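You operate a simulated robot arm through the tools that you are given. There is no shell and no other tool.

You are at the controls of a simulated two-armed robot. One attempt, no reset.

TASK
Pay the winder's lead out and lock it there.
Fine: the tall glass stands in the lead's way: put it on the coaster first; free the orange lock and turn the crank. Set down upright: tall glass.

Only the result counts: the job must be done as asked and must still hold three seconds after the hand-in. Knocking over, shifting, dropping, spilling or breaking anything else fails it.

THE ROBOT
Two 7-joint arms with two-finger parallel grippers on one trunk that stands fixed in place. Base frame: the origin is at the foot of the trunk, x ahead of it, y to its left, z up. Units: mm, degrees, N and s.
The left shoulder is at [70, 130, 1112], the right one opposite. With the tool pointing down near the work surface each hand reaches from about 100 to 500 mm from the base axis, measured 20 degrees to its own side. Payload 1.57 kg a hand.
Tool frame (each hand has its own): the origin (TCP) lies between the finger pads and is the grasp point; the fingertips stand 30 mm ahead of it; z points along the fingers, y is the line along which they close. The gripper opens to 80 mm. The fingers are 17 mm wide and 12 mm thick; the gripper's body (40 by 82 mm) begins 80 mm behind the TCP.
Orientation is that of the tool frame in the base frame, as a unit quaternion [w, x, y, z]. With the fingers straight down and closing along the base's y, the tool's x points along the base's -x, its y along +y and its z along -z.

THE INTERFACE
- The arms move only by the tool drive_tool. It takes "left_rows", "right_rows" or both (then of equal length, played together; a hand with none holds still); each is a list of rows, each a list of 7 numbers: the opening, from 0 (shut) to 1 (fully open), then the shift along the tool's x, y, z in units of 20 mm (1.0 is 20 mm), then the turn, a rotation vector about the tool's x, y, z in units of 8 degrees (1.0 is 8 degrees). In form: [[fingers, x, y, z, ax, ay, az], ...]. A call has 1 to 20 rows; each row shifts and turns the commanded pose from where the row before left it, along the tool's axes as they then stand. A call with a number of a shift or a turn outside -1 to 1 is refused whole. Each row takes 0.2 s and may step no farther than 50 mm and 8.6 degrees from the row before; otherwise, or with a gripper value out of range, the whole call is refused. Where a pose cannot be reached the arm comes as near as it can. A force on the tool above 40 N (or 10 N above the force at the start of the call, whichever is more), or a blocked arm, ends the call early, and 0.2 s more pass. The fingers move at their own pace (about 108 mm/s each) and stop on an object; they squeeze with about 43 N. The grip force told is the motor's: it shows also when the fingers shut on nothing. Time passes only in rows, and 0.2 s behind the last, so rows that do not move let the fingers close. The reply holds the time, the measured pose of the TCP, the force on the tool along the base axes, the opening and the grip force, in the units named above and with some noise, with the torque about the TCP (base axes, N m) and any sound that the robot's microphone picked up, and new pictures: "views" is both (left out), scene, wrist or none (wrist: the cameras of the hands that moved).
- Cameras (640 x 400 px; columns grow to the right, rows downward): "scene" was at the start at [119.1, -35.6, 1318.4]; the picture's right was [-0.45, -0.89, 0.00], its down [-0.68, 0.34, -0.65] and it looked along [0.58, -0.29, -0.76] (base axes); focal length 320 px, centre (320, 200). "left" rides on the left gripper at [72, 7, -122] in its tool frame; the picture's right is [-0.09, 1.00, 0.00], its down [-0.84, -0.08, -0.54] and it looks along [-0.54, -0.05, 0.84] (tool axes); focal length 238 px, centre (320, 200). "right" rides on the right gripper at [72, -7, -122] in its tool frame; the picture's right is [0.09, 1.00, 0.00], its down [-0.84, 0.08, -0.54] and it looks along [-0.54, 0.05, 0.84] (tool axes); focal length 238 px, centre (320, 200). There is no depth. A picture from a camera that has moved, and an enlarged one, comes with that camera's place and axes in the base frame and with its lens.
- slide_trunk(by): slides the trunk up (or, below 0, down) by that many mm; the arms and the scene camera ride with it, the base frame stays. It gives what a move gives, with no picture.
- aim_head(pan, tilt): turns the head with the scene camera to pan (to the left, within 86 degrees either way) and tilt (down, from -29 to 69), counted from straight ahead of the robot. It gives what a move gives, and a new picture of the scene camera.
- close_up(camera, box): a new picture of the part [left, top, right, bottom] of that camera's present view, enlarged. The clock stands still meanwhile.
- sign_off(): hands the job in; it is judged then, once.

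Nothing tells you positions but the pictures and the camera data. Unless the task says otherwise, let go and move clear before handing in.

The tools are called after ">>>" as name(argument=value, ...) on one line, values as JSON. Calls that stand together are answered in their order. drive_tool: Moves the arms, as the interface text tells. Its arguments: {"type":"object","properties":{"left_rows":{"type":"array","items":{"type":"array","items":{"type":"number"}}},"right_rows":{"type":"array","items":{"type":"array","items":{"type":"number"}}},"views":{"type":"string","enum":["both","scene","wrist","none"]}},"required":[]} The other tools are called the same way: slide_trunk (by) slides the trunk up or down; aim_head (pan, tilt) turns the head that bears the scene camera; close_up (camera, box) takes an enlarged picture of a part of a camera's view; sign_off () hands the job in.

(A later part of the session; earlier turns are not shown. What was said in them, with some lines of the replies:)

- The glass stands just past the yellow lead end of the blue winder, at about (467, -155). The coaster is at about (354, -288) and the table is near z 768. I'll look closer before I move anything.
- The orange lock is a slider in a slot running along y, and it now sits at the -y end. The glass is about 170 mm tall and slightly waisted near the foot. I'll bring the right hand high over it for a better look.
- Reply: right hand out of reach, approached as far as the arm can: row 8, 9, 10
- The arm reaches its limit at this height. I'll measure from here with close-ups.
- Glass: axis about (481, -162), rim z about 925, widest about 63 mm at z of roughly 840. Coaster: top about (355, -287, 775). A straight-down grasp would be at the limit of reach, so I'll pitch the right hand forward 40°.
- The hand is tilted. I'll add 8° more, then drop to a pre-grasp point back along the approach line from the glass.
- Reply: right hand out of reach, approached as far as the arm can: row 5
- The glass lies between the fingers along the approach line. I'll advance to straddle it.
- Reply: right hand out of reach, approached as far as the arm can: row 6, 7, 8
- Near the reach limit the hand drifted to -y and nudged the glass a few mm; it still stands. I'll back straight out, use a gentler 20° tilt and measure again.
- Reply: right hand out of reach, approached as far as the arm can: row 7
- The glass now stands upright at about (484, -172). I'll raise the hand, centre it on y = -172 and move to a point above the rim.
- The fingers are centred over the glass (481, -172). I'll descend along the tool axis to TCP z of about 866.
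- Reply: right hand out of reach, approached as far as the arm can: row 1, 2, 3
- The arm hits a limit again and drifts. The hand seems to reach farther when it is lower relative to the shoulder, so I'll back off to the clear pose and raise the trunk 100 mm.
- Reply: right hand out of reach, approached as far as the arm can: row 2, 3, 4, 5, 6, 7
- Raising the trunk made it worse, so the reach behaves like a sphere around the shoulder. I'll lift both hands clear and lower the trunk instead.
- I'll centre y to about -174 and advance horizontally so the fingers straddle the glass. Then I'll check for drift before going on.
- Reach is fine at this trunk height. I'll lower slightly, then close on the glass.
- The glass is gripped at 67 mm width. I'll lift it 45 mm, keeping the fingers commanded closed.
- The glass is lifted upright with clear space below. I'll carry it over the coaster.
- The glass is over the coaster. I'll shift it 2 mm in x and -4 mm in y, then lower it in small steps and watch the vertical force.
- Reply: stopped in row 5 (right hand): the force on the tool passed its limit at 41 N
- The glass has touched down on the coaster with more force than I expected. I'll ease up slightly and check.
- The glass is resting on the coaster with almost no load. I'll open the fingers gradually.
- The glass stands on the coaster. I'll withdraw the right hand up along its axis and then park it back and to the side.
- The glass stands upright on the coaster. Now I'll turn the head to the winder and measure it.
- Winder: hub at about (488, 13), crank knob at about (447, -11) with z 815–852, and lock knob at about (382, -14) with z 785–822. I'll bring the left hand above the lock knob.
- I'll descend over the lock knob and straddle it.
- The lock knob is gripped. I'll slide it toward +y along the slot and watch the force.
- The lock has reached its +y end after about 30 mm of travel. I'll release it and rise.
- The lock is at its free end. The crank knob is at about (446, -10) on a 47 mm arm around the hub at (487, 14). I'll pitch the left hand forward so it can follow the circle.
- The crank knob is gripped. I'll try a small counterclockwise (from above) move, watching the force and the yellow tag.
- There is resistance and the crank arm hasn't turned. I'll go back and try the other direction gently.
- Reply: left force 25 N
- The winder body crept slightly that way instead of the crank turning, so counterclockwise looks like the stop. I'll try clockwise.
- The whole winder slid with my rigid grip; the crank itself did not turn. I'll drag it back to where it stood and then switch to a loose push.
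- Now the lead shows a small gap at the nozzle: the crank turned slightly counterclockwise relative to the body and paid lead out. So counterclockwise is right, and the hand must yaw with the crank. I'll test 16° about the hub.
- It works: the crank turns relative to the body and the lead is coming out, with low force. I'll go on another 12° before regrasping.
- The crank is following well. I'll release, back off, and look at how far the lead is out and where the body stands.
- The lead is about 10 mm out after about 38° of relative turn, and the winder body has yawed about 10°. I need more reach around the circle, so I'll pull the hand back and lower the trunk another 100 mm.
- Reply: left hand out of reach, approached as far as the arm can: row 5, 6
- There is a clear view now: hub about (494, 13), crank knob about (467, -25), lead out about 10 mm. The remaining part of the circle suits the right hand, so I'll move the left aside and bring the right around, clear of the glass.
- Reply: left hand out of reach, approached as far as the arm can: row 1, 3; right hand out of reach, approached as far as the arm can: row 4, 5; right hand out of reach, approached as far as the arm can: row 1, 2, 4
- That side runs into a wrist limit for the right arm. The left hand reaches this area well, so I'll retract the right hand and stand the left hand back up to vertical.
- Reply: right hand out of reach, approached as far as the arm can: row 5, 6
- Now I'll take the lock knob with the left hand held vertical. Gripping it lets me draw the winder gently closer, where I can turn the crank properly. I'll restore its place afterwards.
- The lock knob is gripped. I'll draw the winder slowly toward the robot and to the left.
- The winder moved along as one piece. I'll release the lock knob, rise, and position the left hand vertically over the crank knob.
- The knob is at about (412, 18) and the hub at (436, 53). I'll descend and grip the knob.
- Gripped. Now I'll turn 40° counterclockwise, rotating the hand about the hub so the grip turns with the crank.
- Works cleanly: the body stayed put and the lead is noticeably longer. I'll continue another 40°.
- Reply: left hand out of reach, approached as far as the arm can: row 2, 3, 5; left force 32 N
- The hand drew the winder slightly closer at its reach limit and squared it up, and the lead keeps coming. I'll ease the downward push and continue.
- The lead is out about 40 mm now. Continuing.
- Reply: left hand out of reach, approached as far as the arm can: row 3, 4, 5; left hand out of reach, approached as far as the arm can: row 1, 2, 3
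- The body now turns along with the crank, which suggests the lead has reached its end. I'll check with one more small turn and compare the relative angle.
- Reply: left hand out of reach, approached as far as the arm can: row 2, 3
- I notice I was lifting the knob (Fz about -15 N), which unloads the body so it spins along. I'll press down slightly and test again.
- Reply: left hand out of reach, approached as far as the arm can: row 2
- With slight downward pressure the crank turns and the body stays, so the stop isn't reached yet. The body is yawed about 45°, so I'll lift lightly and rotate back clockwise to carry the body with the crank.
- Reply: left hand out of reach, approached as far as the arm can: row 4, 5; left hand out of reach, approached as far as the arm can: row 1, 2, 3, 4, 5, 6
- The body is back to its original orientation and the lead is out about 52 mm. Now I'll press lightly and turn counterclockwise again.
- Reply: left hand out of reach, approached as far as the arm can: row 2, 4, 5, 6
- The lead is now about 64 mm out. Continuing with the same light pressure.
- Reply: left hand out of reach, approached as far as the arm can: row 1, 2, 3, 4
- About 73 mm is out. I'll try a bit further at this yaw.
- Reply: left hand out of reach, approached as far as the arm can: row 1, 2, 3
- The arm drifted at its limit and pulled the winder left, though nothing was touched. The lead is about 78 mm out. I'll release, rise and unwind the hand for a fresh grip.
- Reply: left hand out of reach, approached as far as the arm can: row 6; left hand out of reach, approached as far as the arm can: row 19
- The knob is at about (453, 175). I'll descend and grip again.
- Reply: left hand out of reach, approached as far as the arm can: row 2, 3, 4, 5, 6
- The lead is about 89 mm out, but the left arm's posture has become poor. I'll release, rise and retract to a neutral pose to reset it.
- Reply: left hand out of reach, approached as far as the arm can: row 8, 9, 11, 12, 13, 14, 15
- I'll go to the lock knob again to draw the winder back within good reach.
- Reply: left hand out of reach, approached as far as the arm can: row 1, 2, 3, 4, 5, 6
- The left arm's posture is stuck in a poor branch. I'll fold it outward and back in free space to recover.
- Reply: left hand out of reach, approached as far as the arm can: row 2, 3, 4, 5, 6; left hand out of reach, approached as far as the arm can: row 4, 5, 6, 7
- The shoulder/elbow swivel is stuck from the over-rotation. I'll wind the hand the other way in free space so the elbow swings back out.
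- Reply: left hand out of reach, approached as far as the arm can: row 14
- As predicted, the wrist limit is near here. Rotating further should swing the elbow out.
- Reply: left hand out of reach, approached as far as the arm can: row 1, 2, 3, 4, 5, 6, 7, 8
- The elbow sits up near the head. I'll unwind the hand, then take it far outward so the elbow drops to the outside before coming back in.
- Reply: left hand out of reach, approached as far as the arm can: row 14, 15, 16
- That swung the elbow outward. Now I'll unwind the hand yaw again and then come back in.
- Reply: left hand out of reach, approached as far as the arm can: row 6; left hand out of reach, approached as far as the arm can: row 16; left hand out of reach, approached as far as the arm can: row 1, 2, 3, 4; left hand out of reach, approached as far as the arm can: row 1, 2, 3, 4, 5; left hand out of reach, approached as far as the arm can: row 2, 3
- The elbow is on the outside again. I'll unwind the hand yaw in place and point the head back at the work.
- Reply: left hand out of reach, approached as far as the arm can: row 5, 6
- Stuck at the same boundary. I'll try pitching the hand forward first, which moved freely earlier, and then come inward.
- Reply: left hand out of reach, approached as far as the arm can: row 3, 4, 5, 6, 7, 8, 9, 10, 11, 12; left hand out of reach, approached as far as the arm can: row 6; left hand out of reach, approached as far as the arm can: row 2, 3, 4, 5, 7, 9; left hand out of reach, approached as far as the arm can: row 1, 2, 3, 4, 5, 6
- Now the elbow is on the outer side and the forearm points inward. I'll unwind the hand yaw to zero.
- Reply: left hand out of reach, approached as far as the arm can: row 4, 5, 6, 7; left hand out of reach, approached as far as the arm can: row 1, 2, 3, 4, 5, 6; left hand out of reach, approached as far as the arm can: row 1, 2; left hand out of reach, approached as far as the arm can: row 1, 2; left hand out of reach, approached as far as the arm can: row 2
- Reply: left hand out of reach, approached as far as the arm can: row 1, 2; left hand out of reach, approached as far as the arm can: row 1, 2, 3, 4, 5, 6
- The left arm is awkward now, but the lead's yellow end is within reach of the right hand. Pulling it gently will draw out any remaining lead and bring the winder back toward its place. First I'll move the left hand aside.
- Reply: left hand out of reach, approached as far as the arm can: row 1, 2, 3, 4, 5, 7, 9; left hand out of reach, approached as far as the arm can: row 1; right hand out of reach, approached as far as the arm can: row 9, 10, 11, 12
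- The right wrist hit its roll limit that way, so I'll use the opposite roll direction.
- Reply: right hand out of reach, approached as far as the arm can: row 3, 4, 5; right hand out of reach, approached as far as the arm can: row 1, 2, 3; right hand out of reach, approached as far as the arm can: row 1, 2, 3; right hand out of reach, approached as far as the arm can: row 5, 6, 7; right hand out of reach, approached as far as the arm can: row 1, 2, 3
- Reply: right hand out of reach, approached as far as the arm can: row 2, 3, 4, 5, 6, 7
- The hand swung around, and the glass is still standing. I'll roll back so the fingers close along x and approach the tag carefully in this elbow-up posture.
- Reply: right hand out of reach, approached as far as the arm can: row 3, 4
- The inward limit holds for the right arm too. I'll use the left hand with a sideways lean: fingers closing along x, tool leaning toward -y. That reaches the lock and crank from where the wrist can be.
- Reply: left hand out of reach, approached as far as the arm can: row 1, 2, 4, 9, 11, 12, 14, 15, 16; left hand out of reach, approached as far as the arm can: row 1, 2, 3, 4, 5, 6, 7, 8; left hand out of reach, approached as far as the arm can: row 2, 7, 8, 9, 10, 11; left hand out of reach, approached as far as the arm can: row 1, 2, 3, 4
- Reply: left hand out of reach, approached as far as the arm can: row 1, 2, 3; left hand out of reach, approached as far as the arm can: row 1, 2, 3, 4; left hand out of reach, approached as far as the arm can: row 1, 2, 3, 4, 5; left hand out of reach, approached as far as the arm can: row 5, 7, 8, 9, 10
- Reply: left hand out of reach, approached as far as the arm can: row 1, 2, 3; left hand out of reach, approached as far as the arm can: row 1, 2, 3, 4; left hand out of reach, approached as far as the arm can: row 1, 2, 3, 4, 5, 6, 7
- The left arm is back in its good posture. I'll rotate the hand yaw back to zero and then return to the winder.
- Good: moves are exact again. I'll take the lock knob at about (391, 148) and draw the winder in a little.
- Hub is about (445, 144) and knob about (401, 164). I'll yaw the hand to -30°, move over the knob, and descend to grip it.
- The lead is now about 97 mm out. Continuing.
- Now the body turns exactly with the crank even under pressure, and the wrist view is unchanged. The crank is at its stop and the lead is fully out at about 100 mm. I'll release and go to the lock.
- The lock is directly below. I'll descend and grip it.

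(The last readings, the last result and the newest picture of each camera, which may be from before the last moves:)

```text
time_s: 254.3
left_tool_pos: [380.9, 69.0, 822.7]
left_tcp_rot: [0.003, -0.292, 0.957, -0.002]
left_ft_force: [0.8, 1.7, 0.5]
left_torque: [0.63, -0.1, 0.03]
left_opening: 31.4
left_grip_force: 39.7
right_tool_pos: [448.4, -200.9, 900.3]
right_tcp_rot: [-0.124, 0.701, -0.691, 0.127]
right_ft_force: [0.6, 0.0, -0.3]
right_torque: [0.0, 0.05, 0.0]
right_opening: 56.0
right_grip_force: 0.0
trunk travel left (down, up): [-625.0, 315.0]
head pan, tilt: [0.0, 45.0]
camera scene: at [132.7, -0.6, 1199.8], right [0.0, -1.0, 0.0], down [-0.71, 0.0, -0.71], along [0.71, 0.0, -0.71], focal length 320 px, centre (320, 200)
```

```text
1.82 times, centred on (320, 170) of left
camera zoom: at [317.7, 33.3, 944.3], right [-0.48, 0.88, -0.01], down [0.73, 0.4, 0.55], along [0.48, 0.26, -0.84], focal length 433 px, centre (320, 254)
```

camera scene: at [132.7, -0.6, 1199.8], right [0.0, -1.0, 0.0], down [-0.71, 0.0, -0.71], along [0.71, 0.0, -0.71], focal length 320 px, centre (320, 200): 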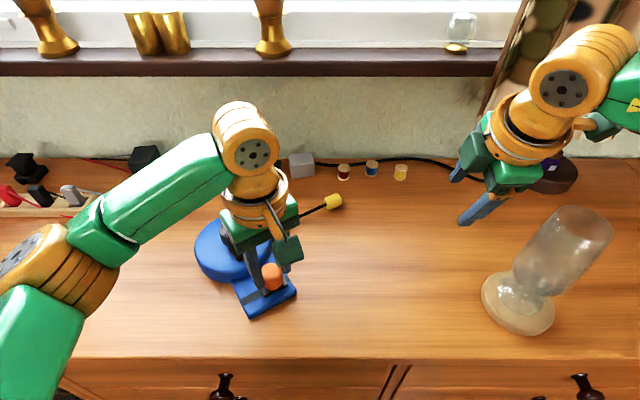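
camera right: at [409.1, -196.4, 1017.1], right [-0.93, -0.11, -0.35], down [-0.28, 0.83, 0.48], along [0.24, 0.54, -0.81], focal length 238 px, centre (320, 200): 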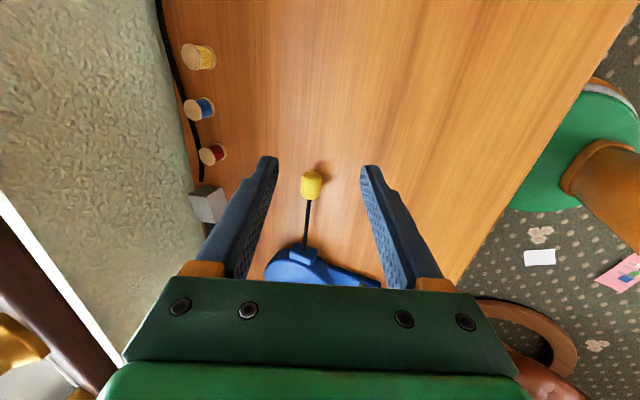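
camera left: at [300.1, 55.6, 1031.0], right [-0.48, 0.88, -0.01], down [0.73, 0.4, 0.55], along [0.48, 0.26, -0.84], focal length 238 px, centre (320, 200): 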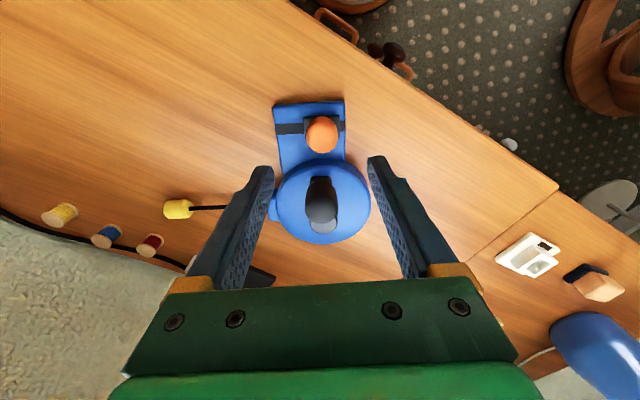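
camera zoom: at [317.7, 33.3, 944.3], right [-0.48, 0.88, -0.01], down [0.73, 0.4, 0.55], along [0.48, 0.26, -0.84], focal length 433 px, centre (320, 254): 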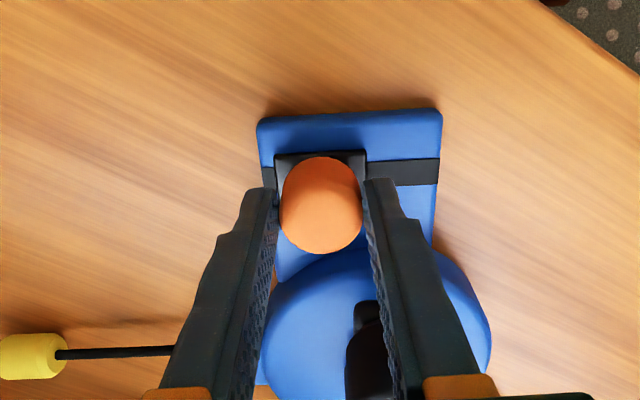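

The lock slider is almost at its locked end. I'll push the last bit, then use the lock knob to rotate and carry the winder back to its original place. The motion keeps pushing the slider toward the locked end.

>>> drive_tool(left_rows=[[0.2, 0, -0.1, 0, 0, 0, 0], [0.2, 0, -0.1, 0, 0, 0, 0], [0.2, 0.245, -0.39, 0, 0, 0, 0.5], [0.2, 0.22, -0.4, 0, 0, 0, 0.5], [0.2, 0.19, -0.42, 0, 0, 0, 0.5], [0.2, 0, 0, 0, 0, 0, 0]])

>>> close_up(camera="left", box=[200, 60, 440, 280])

>>> close_up(camera="scene", box=[180, 150, 400, 350])

```text
time_s: 255.7
left_tool_pos: [382.4, 37.0, 824.0]
left_tcp_rot: [0.003, -0.189, 0.982, -0.002]
left_ft_force: [-1.5, 0.3, -0.2]
left_torque: [0.09, 0.59, 0.18]
left_opening: 31.3
left_grip_force: 39.6
right_tool_pos: [448.9, -199.2, 899.6]
right_tcp_rot: [-0.124, 0.702, -0.69, 0.127]
right_ft_force: [-0.3, -0.5, 0.7]
right_torque: [0.02, 0.02, -0.02]
right_opening: 56.1
right_grip_force: 0.1
trunk travel left (down, up): [-625.0, 315.0]
head pan, tilt: [0.0, 45.0]
camera scene: at [132.8, -0.7, 1199.8], right [0.0, -1.0, 0.0], down [-0.71, 0.0, -0.71], along [0.71, 0.0, -0.71], focal length 320 px, centre (320, 200)
camera left: at [314.5, 16.4, 944.5], right [-0.28, 0.96, 0.0], down [0.8, 0.24, 0.55], along [0.53, 0.15, -0.84], focal length 238 px, centre (320, 200)
```

scene: 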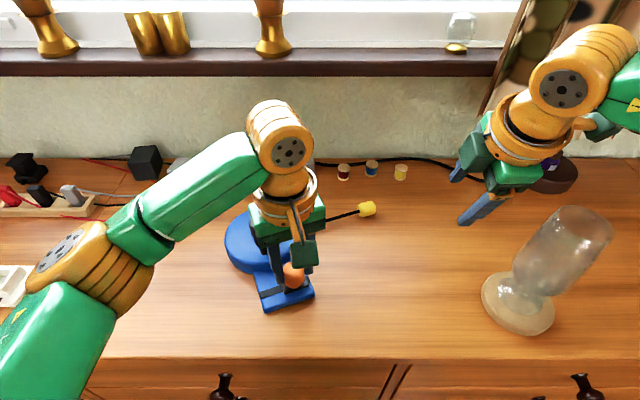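
left: 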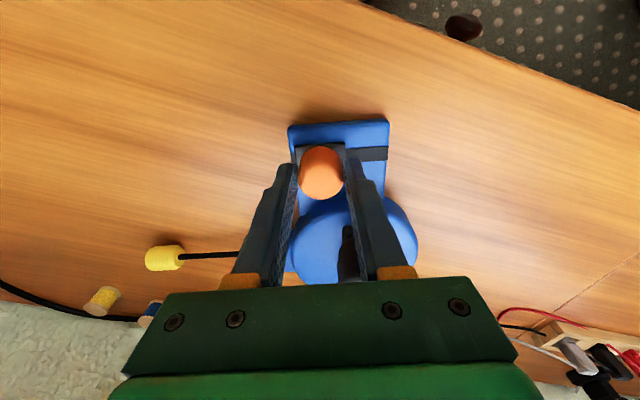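

```text
1.82 times, centred on (320, 170) of left
camera zoom: at [314.5, 16.4, 944.5], right [-0.28, 0.96, 0.0], down [0.8, 0.24, 0.55], along [0.53, 0.15, -0.84], focal length 433 px, centre (320, 254)
```

zoom: 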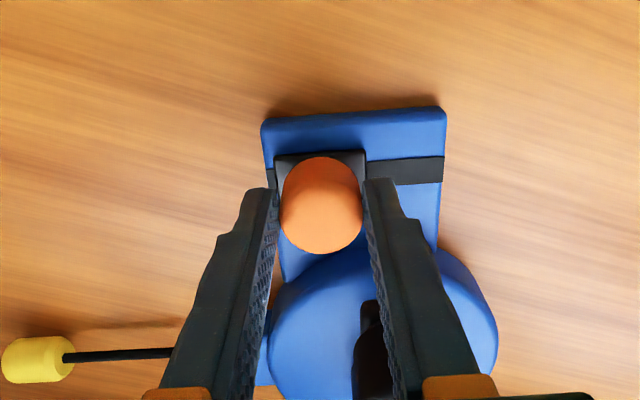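

```text
2.00 times, centred on (290, 250) of scene
camera zoom: at [132.8, -0.7, 1199.8], right [0.0, -1.0, 0.0], down [-0.71, 0.0, -0.71], along [0.71, 0.0, -0.71], focal length 640 px, centre (380, 100)
```

zoom: 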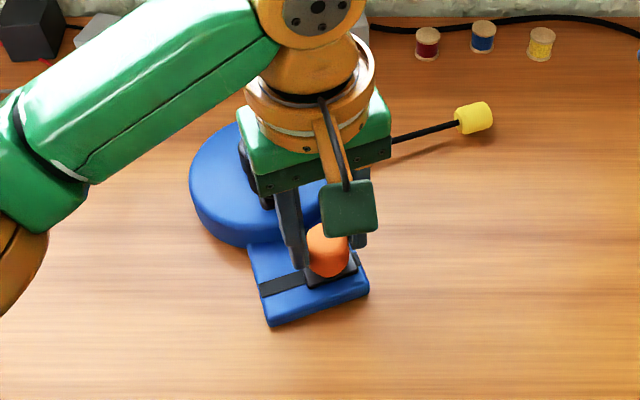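

The winder follows rigidly with the slider at its locked end. Finishing the move back to the original pose.

>>> drive_tool(left_rows=[[0.2, 0.14, -0.4, 0, 0, 0, 0.454], [0.2, 0.11, -0.405, 0, 0, 0, 0.454], [0.2, 0.09, -0.41, 0, 0, 0, 0.454], [0.2, 0.06, -0.415, 0, 0, 0, 0.454], [0.2, 0.035, -0.42, 0, 0, 0, 0.454], [0.2, 0.01, -0.42, 0, 0, 0, 0.454], [0.2, 0, 0, 0, 0, 0, 0]])

>>> close_up(camera="left", box=[200, 60, 440, 280])

```text
time_s: 257.3
left_tool_pos: [386.2, -12.2, 823.5]
left_tcp_rot: [0.003, 0.0, 1.0, -0.001]
left_ft_force: [0.0, 0.3, -0.7]
left_torque: [0.09, 0.44, 0.05]
left_opening: 31.1
left_grip_force: 40.3
right_tool_pos: [450.1, -199.9, 899.7]
right_tcp_rot: [-0.124, 0.702, -0.69, 0.127]
right_ft_force: [0.3, -0.7, -0.9]
right_torque: [-0.01, 0.01, 0.01]
right_opening: 56.0
right_grip_force: 0.0
trunk travel left (down, up): [-625.0, 315.0]
head pan, tilt: [0.0, 45.0]
camera scene: at [133.7, -1.0, 1199.7], right [0.0, -1.0, 0.0], down [-0.71, 0.0, -0.71], along [0.71, 0.0, -0.71], focal length 320 px, centre (320, 200)
camera left: at [314.9, -6.7, 944.9], right [0.09, 1.0, 0.0], down [0.83, -0.08, 0.55], along [0.55, -0.05, -0.84], focal length 238 px, centre (320, 200)
```

scene: 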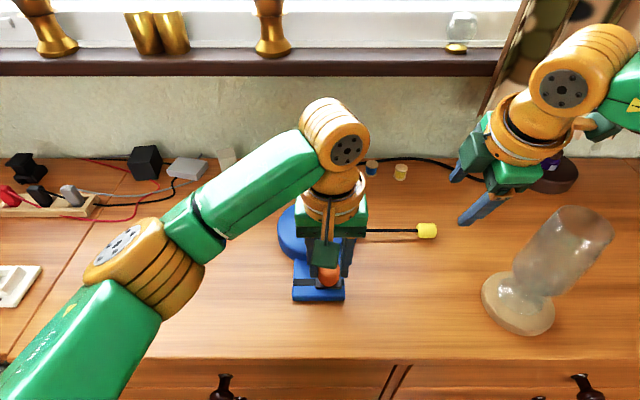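
left: 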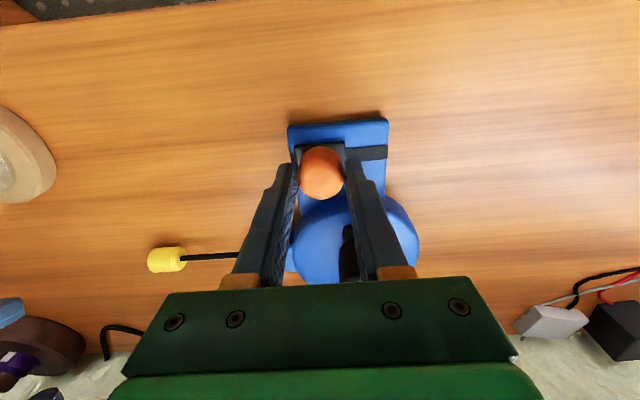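

```text
1.82 times, centred on (320, 170) of left
camera zoom: at [314.9, -6.7, 944.9], right [0.09, 1.0, 0.0], down [0.83, -0.08, 0.55], along [0.55, -0.05, -0.84], focal length 433 px, centre (320, 254)
```

zoom: 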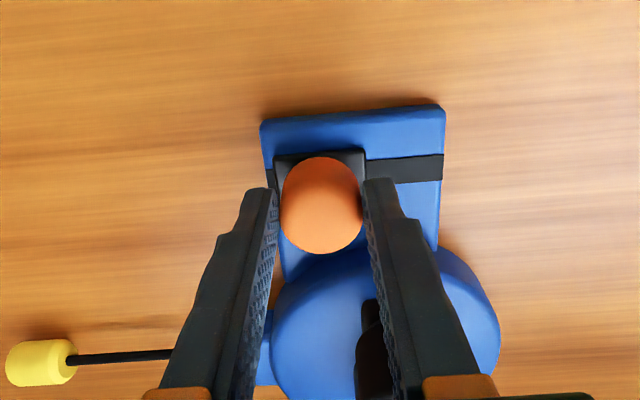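

The winder is within 3 mm of its original pose. A tiny correction, then I'll release the lock and rise straight up.

>>> drive_tool(left_rows=[[0.2, 0.08, -0.04, 0, 0, 0, 0], [0.2, 0.08, -0.06, 0, 0, 0, 0], [0.2, 0, 0, 0, 0, 0, 0], [0.5, 0, 0, 0, 0, 0, 0], [0.75, 0, 0, 0, 0, 0, 0], [0.8, 0, 0, -0.5, 0, 0, 0], [0.8, 0, 0, -0.9, 0, 0, 0], [0.8, 0, 0, -0.9, 0, 0, 0], [0.8, 0, 0, -0.9, 0, 0, 0], [0.8, 0, 0, -0.9, 0, 0, 0], [0.8, 0, 0, 0, 0, 0, 0]])

>>> close_up(camera="left", box=[180, 60, 440, 280])

>>> close_up(camera="scene", box=[260, 170, 460, 330])

```text
time_s: 259.7
left_tool_pos: [381.9, -14.6, 906.8]
left_tcp_rot: [0.004, -0.001, 1.0, 0.0]
left_ft_force: [-0.1, -1.0, -0.5]
left_torque: [0.0, 0.0, 0.02]
left_opening: 64.0
left_grip_force: 0.1
right_tool_pos: [448.5, -199.8, 900.6]
right_tcp_rot: [-0.124, 0.701, -0.69, 0.128]
right_ft_force: [-0.3, 0.2, 0.1]
right_torque: [0.0, 0.01, 0.0]
right_opening: 56.1
right_grip_force: 0.0
trunk travel left (down, up): [-625.0, 315.0]
head pan, tilt: [0.0, 45.0]
camera scene: at [131.5, -1.2, 1200.0], right [0.0, -1.0, 0.0], down [-0.71, 0.0, -0.71], along [0.71, 0.0, -0.71], focal length 320 px, centre (320, 200)
camera left: at [310.3, -9.2, 1027.6], right [0.09, 1.0, 0.0], down [0.83, -0.07, 0.55], along [0.55, -0.05, -0.84], focal length 238 px, centre (320, 200)
```

scene: 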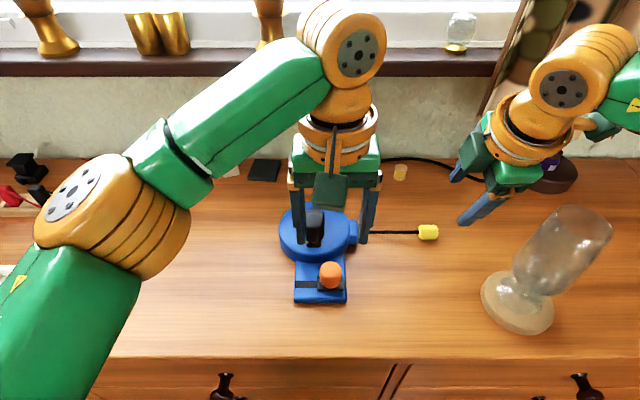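
left: 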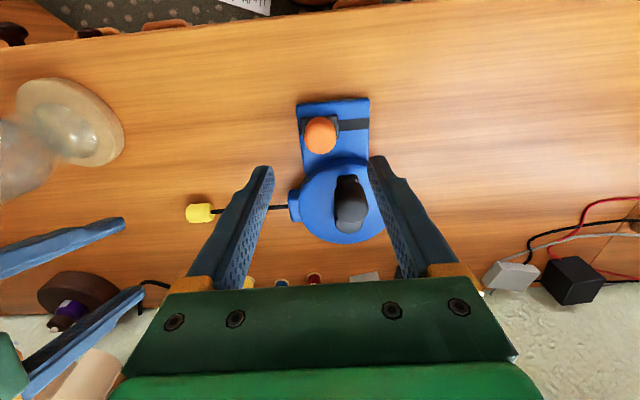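

```text
1.82 times, centred on (310, 170) of left
camera zoom: at [310.3, -9.2, 1027.6], right [0.09, 1.0, 0.0], down [0.83, -0.07, 0.55], along [0.55, -0.05, -0.84], focal length 433 px, centre (338, 254)
```

zoom: 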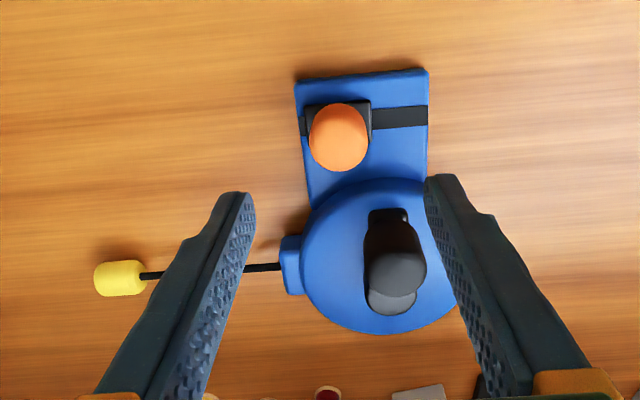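

```text
2.50 times, centred on (360, 250) of scene
camera zoom: at [131.5, -1.2, 1200.0], right [0.0, -1.0, 0.0], down [-0.71, 0.0, -0.71], along [0.71, 0.0, -0.71], focal length 800 px, centre (220, 75)
```

zoom: 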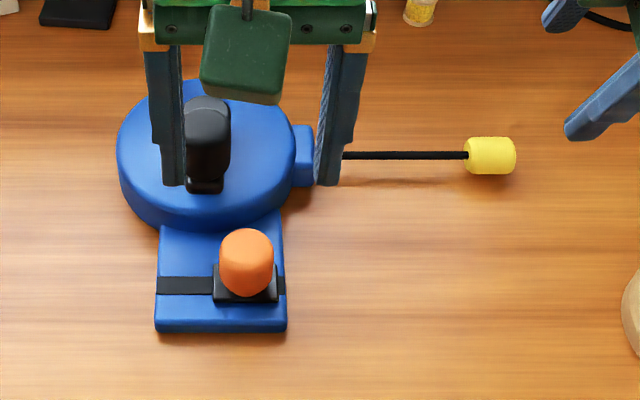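

The lead is about 97 mm out from where it started, the slider is back at its locked end, and the winder is in its original place. I'll move the left hand clear and do a final check.

>>> drive_tool(left_rows=[[0.8, 0.5, 0.3, -0.3, 0, 0, 0], [0.8, 0.8, 0.5, -0.2, 0, 0, 0], [0.8, 0.8, 0.5, 0, 0, 0, 0], [0.8, 0.5, 0.5, 0, 0, 0, 0], [0.8, 0, 0, 0, 0, 0, 0], [0.8, 0, 0, 0, 0, 0, 0]], views="scene")

>>> aim_head(pan=-15, tilt=45)

>>> close_up(camera="scene", box=[160, 120, 480, 330])

```text
time_s: 261.1
left_tool_pos: [328.6, 21.4, 916.6]
left_tcp_rot: [0.004, -0.002, 1.0, -0.001]
left_ft_force: [-0.2, -0.2, -0.4]
left_torque: [-0.01, -0.01, 0.03]
left_opening: 63.8
left_grip_force: 0.0
right_tool_pos: [447.3, -199.7, 900.7]
right_tcp_rot: [-0.124, 0.701, -0.69, 0.127]
right_ft_force: [-0.8, 0.0, 0.7]
right_torque: [0.0, 0.02, 0.06]
right_opening: 56.2
right_grip_force: 0.0
trunk travel left (down, up): [-625.0, 315.0]
head pan, tilt: [0.0, 45.0]
camera scene: at [131.3, -1.1, 1200.0], right [0.0, -1.0, 0.0], down [-0.71, 0.0, -0.71], along [0.71, 0.0, -0.71], focal length 320 px, centre (320, 200)
```

scene: 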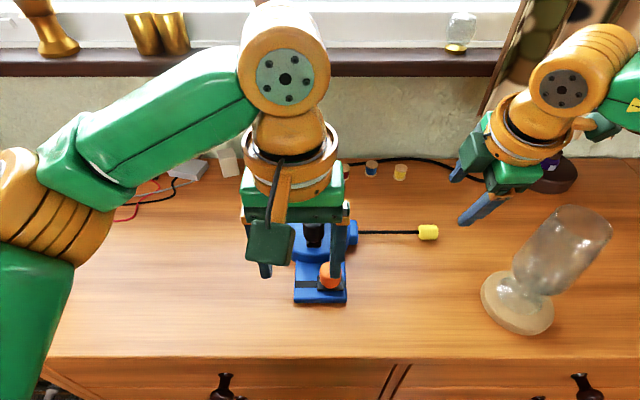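

```text
time_s: 261.9
left_tool_pos: [329.1, 22.1, 915.6]
left_tcp_rot: [0.004, -0.001, 1.0, -0.002]
left_ft_force: [-0.4, -0.1, -0.1]
left_torque: [0.0, 0.01, 0.0]
left_opening: 63.8
left_grip_force: 0.0
right_tool_pos: [448.5, -198.9, 902.2]
right_tcp_rot: [-0.125, 0.702, -0.689, 0.127]
right_ft_force: [-0.6, 0.3, 0.4]
right_torque: [-0.04, 0.0, 0.03]
right_opening: 56.0
right_grip_force: 0.1
trunk travel left (down, up): [-625.0, 315.0]
head pan, tilt: [-15.0, 45.0]
camera scene: at [128.6, -22.1, 1200.0], right [-0.26, -0.97, 0.0], down [-0.68, 0.18, -0.71], along [0.68, -0.18, -0.71], focal length 320 px, centre (320, 200)
```

scene: 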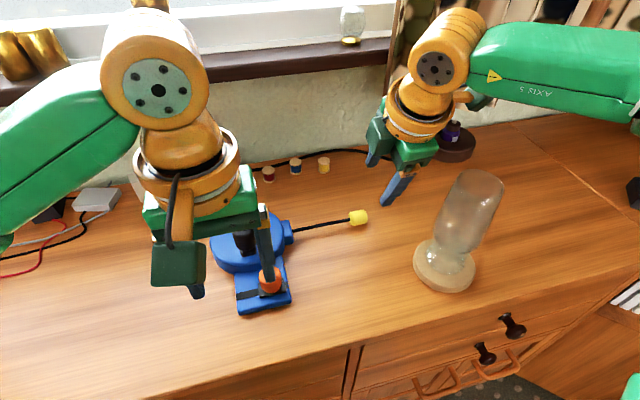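

```text
1.90 times, centred on (320, 225) of scene
camera zoom: at [128.6, -22.1, 1200.0], right [-0.26, -0.97, 0.0], down [-0.68, 0.18, -0.71], along [0.68, -0.18, -0.71], focal length 610 px, centre (320, 152)
```

zoom: 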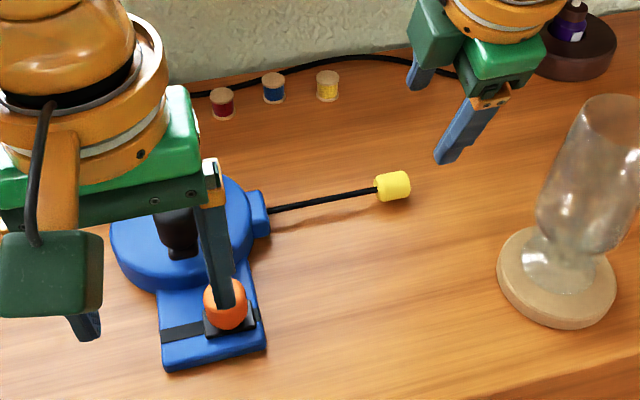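

The glass stands upright on the coaster, the lead is fully out, and the lock is back at its locked end. Both hands are empty and clear of everything, and nothing else looks disturbed, so I'm handing it in.

>>> sign_off()

```text
The job is handed in.
```

I handed the job in: the glass is on the coaster, the lead is out, and the lock is set. No verdict came back, so whether it passed is unknown.

- **Glass:** it stands upright on the coaster. It slid a few millimetres on the table at my first approach but did not tip. On the coaster it sits about 8 mm off centre.
- **Lead:** it is out about 97 mm from where it started, and I turned the crank until it would go no further.
- **Lock:** the orange slider is back at the end where it began, which I took as locked. I did not test it by trying the crank.
- **Winder:** its base slid on the table while I cranked, at one point more than 100 mm to the left. I also dragged it closer on purpose to reach the crank. With the lock set, I moved it back to within a few millimetres of where it stood.
- **Everything else:** the camera pictures show no other object moved or knocked over. Both hands are empty and clear.
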